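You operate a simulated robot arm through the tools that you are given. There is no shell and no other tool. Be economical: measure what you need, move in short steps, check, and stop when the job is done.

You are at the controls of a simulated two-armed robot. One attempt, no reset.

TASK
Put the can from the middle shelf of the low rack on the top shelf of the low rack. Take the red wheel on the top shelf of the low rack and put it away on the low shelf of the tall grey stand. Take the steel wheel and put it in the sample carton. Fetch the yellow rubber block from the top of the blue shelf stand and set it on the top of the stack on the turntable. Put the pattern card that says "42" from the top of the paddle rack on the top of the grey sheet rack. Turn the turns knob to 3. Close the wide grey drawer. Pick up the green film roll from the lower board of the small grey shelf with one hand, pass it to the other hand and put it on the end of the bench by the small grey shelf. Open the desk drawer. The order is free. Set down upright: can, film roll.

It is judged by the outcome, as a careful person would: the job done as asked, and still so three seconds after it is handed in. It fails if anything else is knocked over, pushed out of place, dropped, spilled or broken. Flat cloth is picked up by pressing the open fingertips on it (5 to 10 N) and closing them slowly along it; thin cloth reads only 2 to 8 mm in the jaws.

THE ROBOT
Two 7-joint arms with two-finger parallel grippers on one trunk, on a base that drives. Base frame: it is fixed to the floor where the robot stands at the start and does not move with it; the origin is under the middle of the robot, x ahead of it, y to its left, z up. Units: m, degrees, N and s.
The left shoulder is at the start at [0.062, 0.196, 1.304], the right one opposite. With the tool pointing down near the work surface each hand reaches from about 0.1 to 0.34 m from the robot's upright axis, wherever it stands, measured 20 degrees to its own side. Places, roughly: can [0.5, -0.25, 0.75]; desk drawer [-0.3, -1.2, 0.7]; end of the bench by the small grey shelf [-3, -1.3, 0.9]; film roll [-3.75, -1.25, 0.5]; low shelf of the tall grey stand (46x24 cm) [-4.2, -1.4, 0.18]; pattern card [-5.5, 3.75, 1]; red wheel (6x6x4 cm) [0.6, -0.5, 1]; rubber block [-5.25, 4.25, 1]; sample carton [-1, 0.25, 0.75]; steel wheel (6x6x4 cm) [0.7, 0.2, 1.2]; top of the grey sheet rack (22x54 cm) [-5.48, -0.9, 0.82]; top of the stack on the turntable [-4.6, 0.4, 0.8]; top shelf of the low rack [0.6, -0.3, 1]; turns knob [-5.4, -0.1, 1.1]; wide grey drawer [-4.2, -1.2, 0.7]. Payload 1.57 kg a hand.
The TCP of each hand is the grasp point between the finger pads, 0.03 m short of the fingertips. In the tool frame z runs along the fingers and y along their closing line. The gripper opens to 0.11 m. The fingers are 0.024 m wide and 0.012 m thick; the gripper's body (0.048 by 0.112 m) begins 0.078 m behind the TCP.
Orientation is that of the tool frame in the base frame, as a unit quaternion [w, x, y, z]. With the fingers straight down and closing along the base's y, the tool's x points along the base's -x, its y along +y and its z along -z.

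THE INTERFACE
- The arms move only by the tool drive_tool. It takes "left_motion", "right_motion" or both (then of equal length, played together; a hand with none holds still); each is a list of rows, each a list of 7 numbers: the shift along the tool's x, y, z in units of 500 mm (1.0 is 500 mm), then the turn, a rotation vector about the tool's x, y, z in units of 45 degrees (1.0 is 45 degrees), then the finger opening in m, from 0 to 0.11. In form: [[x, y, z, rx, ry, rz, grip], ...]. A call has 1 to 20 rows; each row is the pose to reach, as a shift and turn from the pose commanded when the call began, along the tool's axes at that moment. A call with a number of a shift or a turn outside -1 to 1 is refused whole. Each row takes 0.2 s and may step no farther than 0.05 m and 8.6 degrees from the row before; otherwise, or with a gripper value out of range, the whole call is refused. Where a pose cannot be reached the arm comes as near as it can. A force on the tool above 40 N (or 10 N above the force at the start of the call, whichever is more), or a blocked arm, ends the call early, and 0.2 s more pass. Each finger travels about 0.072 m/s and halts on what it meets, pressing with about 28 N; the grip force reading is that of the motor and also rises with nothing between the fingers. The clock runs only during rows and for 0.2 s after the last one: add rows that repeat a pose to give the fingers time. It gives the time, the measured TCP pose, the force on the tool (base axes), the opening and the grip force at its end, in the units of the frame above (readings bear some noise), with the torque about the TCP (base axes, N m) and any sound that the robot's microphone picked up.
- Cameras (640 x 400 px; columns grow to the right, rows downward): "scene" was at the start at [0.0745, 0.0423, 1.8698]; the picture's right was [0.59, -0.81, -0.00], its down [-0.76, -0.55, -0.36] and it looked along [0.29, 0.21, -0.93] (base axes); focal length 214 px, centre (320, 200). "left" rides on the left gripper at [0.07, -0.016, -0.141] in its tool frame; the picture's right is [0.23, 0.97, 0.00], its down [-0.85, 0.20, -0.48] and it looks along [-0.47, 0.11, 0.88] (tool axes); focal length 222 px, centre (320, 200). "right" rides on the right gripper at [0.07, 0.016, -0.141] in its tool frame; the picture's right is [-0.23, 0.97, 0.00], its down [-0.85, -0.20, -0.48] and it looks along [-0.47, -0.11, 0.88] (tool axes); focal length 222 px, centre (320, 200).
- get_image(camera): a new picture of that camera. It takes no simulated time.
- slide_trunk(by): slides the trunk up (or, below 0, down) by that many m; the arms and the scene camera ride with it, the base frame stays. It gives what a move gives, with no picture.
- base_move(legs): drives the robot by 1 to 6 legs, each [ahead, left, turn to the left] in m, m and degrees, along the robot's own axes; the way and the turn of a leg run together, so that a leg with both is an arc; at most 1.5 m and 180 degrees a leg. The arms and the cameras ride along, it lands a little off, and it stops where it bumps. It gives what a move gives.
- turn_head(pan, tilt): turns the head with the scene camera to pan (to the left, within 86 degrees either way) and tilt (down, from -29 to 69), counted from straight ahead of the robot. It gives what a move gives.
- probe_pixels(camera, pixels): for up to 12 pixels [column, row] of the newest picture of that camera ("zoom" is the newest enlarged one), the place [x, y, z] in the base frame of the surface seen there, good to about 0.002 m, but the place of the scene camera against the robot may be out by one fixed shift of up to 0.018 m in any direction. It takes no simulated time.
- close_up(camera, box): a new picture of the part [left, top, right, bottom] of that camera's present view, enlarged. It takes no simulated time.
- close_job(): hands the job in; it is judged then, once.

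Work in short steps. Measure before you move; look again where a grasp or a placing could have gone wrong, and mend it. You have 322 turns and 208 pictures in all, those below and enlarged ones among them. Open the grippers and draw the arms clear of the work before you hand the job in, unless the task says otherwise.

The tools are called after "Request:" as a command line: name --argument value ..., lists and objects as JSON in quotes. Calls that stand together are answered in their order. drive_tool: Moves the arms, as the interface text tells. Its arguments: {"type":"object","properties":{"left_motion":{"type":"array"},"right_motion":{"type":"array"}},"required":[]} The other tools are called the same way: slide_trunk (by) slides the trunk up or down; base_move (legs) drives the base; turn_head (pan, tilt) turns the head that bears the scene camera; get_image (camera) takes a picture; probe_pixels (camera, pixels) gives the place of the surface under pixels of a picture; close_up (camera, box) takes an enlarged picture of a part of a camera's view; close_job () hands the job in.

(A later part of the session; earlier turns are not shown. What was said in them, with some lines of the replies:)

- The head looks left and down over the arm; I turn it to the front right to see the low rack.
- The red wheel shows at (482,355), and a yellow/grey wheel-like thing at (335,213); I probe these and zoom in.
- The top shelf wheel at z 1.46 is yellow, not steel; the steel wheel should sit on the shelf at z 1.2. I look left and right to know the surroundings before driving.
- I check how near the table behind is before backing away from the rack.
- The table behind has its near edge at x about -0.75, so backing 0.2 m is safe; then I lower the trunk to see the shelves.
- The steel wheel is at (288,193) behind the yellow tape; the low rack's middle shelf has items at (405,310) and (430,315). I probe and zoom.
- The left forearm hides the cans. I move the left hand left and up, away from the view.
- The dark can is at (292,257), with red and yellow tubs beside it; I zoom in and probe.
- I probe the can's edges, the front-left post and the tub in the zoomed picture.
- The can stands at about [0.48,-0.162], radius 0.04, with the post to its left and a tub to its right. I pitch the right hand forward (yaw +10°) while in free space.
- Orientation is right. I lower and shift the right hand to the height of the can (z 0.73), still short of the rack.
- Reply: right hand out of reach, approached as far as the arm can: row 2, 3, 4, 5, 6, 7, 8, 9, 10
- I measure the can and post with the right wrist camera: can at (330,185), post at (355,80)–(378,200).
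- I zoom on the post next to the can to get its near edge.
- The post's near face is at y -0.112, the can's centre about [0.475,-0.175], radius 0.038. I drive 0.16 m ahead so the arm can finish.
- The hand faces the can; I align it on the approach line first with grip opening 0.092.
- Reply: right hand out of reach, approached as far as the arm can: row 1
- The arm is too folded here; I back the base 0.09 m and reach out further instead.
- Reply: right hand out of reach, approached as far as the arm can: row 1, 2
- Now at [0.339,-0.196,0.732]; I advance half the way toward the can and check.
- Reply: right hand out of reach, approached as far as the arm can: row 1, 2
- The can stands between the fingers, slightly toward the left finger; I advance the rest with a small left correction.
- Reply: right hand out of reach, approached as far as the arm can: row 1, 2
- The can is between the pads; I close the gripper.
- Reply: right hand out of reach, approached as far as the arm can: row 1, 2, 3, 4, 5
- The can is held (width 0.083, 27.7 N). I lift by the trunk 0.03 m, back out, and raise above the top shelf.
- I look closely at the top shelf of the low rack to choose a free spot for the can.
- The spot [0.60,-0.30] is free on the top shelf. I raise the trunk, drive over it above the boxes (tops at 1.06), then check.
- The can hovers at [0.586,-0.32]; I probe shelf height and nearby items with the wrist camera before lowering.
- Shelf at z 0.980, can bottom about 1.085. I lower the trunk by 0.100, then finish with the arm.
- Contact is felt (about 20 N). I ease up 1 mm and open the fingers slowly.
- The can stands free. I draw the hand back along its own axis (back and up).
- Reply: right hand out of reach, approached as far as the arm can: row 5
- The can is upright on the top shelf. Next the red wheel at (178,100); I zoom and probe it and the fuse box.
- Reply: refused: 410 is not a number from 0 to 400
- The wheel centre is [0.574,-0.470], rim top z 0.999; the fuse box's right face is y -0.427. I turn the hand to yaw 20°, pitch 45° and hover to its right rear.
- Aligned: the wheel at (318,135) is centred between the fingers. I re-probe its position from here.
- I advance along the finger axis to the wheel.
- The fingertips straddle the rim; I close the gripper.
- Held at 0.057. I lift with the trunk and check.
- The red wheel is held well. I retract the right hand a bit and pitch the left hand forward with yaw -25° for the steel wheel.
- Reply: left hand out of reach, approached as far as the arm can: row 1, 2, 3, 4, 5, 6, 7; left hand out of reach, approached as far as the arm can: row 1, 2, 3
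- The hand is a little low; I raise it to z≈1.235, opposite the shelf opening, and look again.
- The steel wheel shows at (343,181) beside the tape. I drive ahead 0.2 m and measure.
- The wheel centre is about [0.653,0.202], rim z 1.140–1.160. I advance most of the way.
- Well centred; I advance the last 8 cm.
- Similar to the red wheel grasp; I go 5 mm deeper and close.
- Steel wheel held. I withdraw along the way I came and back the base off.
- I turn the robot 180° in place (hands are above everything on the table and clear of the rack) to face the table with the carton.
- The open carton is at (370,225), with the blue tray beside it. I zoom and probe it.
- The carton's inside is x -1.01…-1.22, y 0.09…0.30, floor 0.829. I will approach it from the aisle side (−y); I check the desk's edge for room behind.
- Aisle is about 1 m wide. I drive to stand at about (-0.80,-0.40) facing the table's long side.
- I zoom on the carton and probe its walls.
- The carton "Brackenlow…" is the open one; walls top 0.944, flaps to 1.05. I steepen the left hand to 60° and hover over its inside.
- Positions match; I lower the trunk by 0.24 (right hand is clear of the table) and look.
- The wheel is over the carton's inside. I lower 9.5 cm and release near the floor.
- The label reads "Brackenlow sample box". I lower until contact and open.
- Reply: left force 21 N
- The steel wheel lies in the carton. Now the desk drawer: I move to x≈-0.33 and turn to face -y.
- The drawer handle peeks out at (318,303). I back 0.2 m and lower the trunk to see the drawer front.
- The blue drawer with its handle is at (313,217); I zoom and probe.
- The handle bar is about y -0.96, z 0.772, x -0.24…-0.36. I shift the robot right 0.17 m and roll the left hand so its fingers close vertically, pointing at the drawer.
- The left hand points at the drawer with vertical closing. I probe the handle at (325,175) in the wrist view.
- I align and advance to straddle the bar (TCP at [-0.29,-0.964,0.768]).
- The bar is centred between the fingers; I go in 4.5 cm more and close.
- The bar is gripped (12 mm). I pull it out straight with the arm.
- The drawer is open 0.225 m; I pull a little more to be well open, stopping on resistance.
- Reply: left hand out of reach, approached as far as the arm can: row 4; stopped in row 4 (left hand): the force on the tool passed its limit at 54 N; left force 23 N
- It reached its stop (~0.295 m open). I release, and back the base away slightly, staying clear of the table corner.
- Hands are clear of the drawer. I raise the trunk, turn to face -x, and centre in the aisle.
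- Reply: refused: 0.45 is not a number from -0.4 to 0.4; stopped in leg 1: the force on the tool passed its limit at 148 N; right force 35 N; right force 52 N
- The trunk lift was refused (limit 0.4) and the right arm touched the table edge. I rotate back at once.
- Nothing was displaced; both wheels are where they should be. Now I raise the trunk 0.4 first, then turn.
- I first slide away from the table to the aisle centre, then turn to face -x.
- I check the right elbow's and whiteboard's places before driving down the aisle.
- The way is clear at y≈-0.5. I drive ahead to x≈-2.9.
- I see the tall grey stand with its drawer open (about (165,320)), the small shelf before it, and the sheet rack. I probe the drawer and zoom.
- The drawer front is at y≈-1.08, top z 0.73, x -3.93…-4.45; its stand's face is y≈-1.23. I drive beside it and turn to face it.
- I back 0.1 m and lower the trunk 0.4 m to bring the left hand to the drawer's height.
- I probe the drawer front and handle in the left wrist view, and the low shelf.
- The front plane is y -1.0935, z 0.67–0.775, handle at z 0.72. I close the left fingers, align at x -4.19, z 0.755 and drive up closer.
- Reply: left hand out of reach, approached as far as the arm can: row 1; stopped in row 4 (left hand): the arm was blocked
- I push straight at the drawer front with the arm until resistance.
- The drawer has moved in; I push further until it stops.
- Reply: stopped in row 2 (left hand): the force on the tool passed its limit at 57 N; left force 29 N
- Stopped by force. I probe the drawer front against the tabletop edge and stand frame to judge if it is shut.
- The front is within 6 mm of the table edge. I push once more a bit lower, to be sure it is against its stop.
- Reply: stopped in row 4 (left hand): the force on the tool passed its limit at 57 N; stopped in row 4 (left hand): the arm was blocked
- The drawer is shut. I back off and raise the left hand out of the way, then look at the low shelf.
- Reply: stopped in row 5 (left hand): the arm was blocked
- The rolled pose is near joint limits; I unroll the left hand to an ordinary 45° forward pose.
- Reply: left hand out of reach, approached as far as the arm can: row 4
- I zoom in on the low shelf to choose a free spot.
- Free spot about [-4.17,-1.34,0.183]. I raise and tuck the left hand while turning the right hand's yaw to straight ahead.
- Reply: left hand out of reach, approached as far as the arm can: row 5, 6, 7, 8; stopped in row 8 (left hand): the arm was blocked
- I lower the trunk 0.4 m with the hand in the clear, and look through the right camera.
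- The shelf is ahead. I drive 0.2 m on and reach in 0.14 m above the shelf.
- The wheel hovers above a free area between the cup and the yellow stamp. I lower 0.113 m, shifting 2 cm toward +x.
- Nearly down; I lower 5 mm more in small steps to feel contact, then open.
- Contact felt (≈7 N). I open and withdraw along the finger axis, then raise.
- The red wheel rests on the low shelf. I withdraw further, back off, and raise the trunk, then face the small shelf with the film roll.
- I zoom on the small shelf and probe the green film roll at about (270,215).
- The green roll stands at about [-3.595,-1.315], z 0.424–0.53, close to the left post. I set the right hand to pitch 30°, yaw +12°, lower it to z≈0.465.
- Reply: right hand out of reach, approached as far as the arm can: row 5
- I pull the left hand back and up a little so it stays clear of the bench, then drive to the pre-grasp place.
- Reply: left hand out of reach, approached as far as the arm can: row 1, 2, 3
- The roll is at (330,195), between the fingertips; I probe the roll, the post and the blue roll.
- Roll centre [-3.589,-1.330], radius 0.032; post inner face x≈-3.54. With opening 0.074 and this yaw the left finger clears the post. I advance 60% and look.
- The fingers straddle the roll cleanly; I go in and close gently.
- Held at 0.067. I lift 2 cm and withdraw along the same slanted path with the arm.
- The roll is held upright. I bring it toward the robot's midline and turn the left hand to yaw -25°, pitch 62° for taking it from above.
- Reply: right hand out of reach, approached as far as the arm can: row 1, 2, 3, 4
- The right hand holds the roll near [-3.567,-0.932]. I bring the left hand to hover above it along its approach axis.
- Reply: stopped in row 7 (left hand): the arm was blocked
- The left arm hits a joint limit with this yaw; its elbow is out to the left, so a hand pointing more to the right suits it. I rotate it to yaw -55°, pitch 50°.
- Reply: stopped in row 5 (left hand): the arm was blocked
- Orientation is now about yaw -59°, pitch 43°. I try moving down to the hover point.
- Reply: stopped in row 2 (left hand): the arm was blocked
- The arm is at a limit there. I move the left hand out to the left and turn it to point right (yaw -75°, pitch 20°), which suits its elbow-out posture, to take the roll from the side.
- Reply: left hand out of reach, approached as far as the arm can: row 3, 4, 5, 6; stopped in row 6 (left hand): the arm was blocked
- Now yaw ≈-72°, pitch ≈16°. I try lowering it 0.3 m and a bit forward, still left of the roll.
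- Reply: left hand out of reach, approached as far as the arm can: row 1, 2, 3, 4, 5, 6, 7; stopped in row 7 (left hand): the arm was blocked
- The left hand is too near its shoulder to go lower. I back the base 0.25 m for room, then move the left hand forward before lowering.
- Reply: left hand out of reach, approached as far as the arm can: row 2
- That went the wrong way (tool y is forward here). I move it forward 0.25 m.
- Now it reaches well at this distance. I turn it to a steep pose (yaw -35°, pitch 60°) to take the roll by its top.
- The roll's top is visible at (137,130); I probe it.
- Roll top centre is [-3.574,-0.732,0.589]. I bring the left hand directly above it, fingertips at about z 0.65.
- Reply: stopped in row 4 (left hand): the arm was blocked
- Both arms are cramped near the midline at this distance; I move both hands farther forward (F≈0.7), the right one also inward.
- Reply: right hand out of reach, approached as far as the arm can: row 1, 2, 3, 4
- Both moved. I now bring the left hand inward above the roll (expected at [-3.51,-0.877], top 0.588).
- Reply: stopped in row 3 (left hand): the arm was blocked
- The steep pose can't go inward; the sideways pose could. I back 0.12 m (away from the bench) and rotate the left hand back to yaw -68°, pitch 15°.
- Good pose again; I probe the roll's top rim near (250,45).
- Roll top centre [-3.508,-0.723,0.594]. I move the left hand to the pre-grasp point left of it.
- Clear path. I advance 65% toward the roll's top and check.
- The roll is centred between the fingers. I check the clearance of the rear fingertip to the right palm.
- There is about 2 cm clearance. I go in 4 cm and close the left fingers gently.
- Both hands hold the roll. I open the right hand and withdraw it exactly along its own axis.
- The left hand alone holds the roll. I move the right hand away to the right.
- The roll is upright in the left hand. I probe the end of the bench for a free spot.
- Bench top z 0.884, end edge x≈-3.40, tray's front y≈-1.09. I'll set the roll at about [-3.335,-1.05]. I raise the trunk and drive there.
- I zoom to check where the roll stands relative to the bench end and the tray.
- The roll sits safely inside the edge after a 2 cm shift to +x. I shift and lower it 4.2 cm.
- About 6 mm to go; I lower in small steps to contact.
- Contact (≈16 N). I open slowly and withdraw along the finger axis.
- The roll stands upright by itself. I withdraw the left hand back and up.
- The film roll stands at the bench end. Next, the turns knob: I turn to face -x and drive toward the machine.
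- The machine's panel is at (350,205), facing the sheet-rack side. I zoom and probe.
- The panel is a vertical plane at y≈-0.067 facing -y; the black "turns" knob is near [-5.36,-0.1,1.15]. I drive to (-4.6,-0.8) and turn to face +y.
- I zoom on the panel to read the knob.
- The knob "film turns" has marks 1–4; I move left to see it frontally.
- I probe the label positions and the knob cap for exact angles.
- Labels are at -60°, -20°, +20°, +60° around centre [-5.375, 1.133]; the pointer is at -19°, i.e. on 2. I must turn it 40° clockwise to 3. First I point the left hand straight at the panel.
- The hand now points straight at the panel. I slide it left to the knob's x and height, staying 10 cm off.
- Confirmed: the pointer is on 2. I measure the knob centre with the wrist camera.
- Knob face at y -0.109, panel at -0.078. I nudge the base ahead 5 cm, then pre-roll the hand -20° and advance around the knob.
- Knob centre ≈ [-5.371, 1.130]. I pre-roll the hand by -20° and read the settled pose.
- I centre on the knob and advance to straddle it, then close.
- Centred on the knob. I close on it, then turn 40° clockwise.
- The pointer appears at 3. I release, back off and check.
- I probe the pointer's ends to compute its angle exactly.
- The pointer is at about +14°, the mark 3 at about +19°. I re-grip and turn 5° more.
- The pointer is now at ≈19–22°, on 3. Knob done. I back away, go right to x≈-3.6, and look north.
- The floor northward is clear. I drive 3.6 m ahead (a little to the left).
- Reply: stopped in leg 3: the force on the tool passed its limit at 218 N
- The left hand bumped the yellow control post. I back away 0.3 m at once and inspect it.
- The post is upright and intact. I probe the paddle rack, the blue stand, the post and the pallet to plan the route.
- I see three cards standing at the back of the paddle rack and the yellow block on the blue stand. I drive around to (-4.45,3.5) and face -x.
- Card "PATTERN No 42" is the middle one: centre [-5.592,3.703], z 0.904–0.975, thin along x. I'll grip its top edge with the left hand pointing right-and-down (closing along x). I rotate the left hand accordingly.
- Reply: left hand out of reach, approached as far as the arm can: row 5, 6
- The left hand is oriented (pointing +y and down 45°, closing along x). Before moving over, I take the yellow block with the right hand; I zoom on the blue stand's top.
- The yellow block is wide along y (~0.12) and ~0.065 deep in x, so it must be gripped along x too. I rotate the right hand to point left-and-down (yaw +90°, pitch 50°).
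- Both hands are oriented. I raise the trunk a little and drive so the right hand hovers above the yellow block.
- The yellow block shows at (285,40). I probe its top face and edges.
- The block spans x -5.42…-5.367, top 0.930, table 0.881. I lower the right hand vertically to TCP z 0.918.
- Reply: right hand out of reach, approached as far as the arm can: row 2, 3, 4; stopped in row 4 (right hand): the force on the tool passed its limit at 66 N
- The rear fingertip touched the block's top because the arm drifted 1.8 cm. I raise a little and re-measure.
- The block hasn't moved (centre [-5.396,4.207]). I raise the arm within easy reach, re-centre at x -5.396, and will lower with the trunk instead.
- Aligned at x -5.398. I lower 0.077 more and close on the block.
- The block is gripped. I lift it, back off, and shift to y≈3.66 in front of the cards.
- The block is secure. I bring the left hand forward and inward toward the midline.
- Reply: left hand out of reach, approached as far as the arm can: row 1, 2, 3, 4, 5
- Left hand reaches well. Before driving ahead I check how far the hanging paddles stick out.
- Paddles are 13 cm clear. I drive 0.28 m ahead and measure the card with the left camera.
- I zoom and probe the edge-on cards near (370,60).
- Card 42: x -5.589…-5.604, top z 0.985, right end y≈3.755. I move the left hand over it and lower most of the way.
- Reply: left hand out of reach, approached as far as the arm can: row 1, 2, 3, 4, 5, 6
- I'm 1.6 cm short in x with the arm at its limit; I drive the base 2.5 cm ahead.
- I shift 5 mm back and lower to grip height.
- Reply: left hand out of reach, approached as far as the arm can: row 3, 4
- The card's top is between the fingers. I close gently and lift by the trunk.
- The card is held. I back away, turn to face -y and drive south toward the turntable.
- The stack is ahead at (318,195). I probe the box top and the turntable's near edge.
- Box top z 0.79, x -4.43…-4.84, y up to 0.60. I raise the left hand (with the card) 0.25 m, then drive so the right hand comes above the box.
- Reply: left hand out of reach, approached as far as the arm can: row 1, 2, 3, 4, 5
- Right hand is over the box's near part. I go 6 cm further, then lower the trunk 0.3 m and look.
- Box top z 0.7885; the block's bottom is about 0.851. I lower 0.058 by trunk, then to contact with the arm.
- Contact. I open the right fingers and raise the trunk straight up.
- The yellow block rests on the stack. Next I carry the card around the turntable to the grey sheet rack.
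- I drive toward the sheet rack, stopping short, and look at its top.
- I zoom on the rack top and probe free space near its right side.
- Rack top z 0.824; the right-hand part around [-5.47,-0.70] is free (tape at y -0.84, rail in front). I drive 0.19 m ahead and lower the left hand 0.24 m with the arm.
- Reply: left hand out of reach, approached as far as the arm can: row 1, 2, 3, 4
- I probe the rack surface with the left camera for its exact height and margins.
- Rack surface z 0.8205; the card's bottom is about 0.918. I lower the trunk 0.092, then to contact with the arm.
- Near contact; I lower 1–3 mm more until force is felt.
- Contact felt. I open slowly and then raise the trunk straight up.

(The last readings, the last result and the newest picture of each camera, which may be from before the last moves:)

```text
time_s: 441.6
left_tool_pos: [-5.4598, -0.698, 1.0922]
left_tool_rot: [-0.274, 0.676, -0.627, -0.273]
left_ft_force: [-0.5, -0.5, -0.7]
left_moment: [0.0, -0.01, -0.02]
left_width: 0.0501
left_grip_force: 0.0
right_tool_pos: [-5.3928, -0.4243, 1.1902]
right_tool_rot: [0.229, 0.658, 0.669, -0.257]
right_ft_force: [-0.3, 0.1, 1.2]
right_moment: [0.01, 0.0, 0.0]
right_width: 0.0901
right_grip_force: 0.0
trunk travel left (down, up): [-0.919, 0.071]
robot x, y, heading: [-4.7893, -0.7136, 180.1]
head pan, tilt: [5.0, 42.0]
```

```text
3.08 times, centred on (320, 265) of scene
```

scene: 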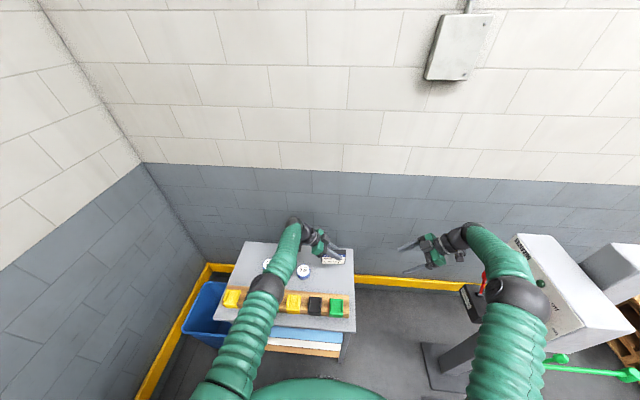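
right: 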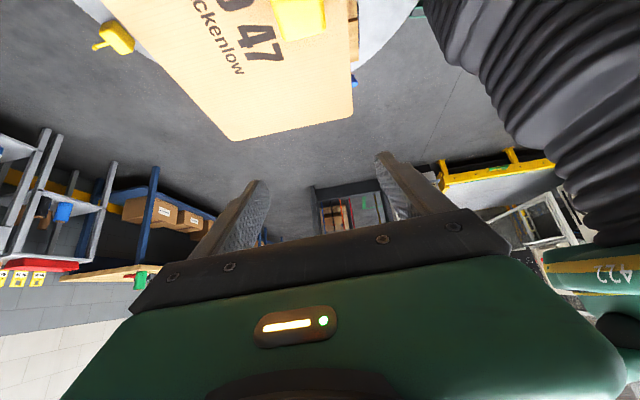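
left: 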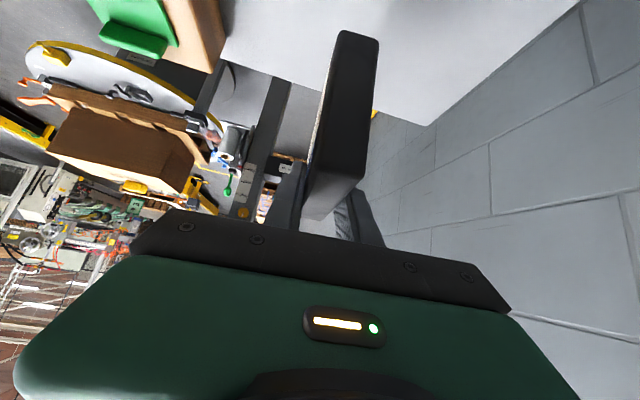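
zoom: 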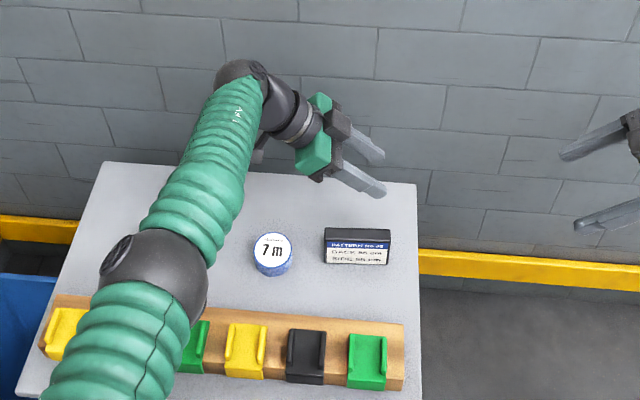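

The card stands on the sheet rack. I back away and do a last look at knob, stack and surroundings.

Request:
base_move --legs '[[-0.6, 0, 0]]'

Request:
turn_head --pan -25 --tilt 30

Request:
get_image --camera "scene"

Request:
turn_head --pan 55 --tilt 35

Request:
get_image --camera "scene"

```text
time_s: 445.0
left_tool_pos: [-4.859, -0.6987, 1.0896]
left_tool_rot: [-0.274, 0.677, -0.626, -0.273]
left_ft_force: [0.0, -0.2, -0.1]
left_moment: [-0.02, -0.02, -0.02]
left_width: 0.0503
left_grip_force: 0.0
right_tool_pos: [-4.7929, -0.4255, 1.19]
right_tool_rot: [0.229, 0.659, 0.669, -0.257]
right_ft_force: [0.1, 0.6, 0.5]
right_moment: [0.01, 0.01, -0.05]
right_width: 0.09
right_grip_force: 0.1
trunk travel left (down, up): [-0.919, 0.071]
robot x, y, heading: [-4.1875, -0.7197, -179.9]
head pan, tilt: [5.0, 42.0]
```

```text
time_s: 446.0
left_tool_pos: [-4.858, -0.6992, 1.0916]
left_tool_rot: [-0.274, 0.675, -0.628, -0.274]
left_ft_force: [0.2, -0.5, 0.3]
left_moment: [0.02, 0.0, 0.01]
left_width: 0.05
left_grip_force: 0.1
right_tool_pos: [-4.7879, -0.425, 1.1922]
right_tool_rot: [0.228, 0.658, 0.67, -0.258]
right_ft_force: [0.6, -0.4, -0.2]
right_moment: [0.03, 0.05, -0.01]
right_width: 0.09
right_grip_force: 0.0
trunk travel left (down, up): [-0.919, 0.071]
robot x, y, heading: [-4.1827, -0.7152, -179.7]
head pan, tilt: [-25.0, 30.0]
```

```text
50 pictures are left
```

scene: 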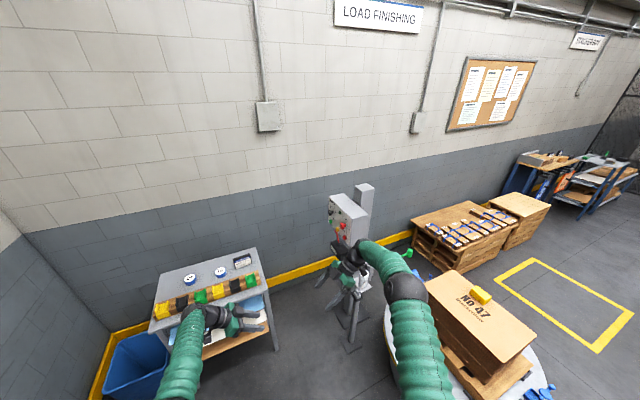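

```text
time_s: 447.5
left_tool_pos: [-4.8567, -0.6994, 1.0927]
left_tool_rot: [-0.273, 0.677, -0.626, -0.274]
left_ft_force: [-1.1, 0.7, -0.3]
left_moment: [-0.02, -0.01, 0.02]
left_width: 0.05
left_grip_force: 0.0
right_tool_pos: [-4.788, -0.4257, 1.1915]
right_tool_rot: [0.228, 0.659, 0.669, -0.258]
right_ft_force: [-0.5, -0.3, -0.3]
right_moment: [0.0, -0.01, -0.02]
right_width: 0.0901
right_grip_force: 0.1
trunk travel left (down, up): [-0.919, 0.071]
robot x, y, heading: [-4.1816, -0.7162, -180.1]
head pan, tilt: [55.0, 35.0]
```

```text
49 pictures are left
```

scene: 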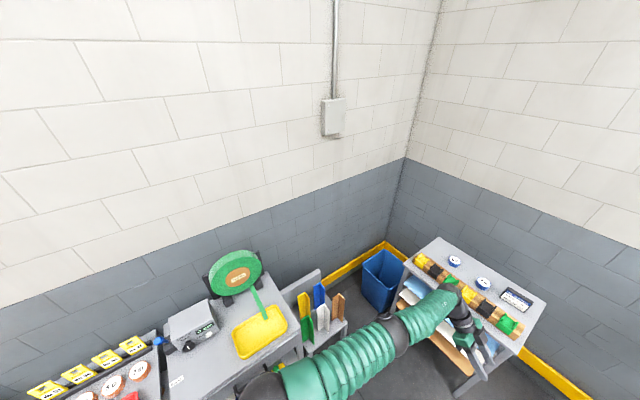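

I take one last close look at the knob and the block before handing in.

Request:
turn_head --pan -35 --tilt 25

Request:
close_up --camera "scene" --box '[230, 160, 470, 340]'

```text
time_s: 449.1
left_tool_pos: [-4.8584, -0.6992, 1.0909]
left_tool_rot: [-0.273, 0.676, -0.627, -0.275]
left_ft_force: [0.0, 0.5, 0.0]
left_moment: [-0.01, 0.02, -0.02]
left_width: 0.0503
left_grip_force: 0.1
right_tool_pos: [-4.7903, -0.4261, 1.1921]
right_tool_rot: [0.228, 0.659, 0.669, -0.258]
right_ft_force: [-0.2, -0.5, 0.4]
right_moment: [0.0, -0.03, -0.04]
right_width: 0.0897
right_grip_force: 0.0
trunk travel left (down, up): [-0.919, 0.071]
robot x, y, heading: [-4.1867, -0.7105, -180.0]
head pan, tilt: [-35.0, 25.0]
```

```text
2.22 times, centred on (350, 250) of scene
```

zoom: 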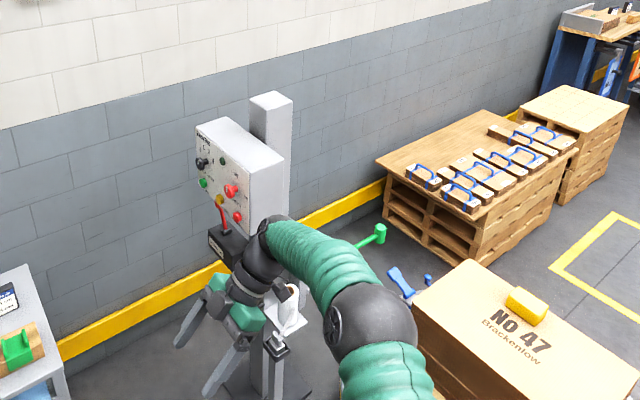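

Everything is in place, both grippers are open and the arms are clear; I hand the job in.

Request:
close_job

```text
The job is handed in.
```

I did all nine parts of the task and handed the job in. Each result was checked by camera or contact readings as I went, but I did not go back at the end to look again at the rack, carton and desk area.

- **Can:** it stands upright on the top shelf of the low rack.
- **Red wheel:** it is on the low shelf of the tall grey stand.
- **Steel wheel:** it is in the sample carton.
- **Yellow rubber block:** it is on top of the stack on the turntable.
- **Card "42":** it stands upright on the top of the grey sheet rack.
- **Turns knob:** the pointer is on 3, at about 19–22° against the mark's 19°.
- **Wide grey drawer:** it is pushed shut against its stop.
- **Film roll:** I picked it up with the right hand, passed it to the left, and stood it upright at the bench end.
- **Desk drawer:** it is pulled open about 0.3 m, to its stop.

There were two hard contacts along the way:

- **Carton table:** the right arm pressed the table edge, with force readings up to 148 N.
- **Yellow control post:** the left hand hit it while I was driving north, with readings up to 218 N.

In the pictures afterwards nothing had shifted or fallen. I could not check whether the second contact pressed a button on the post.
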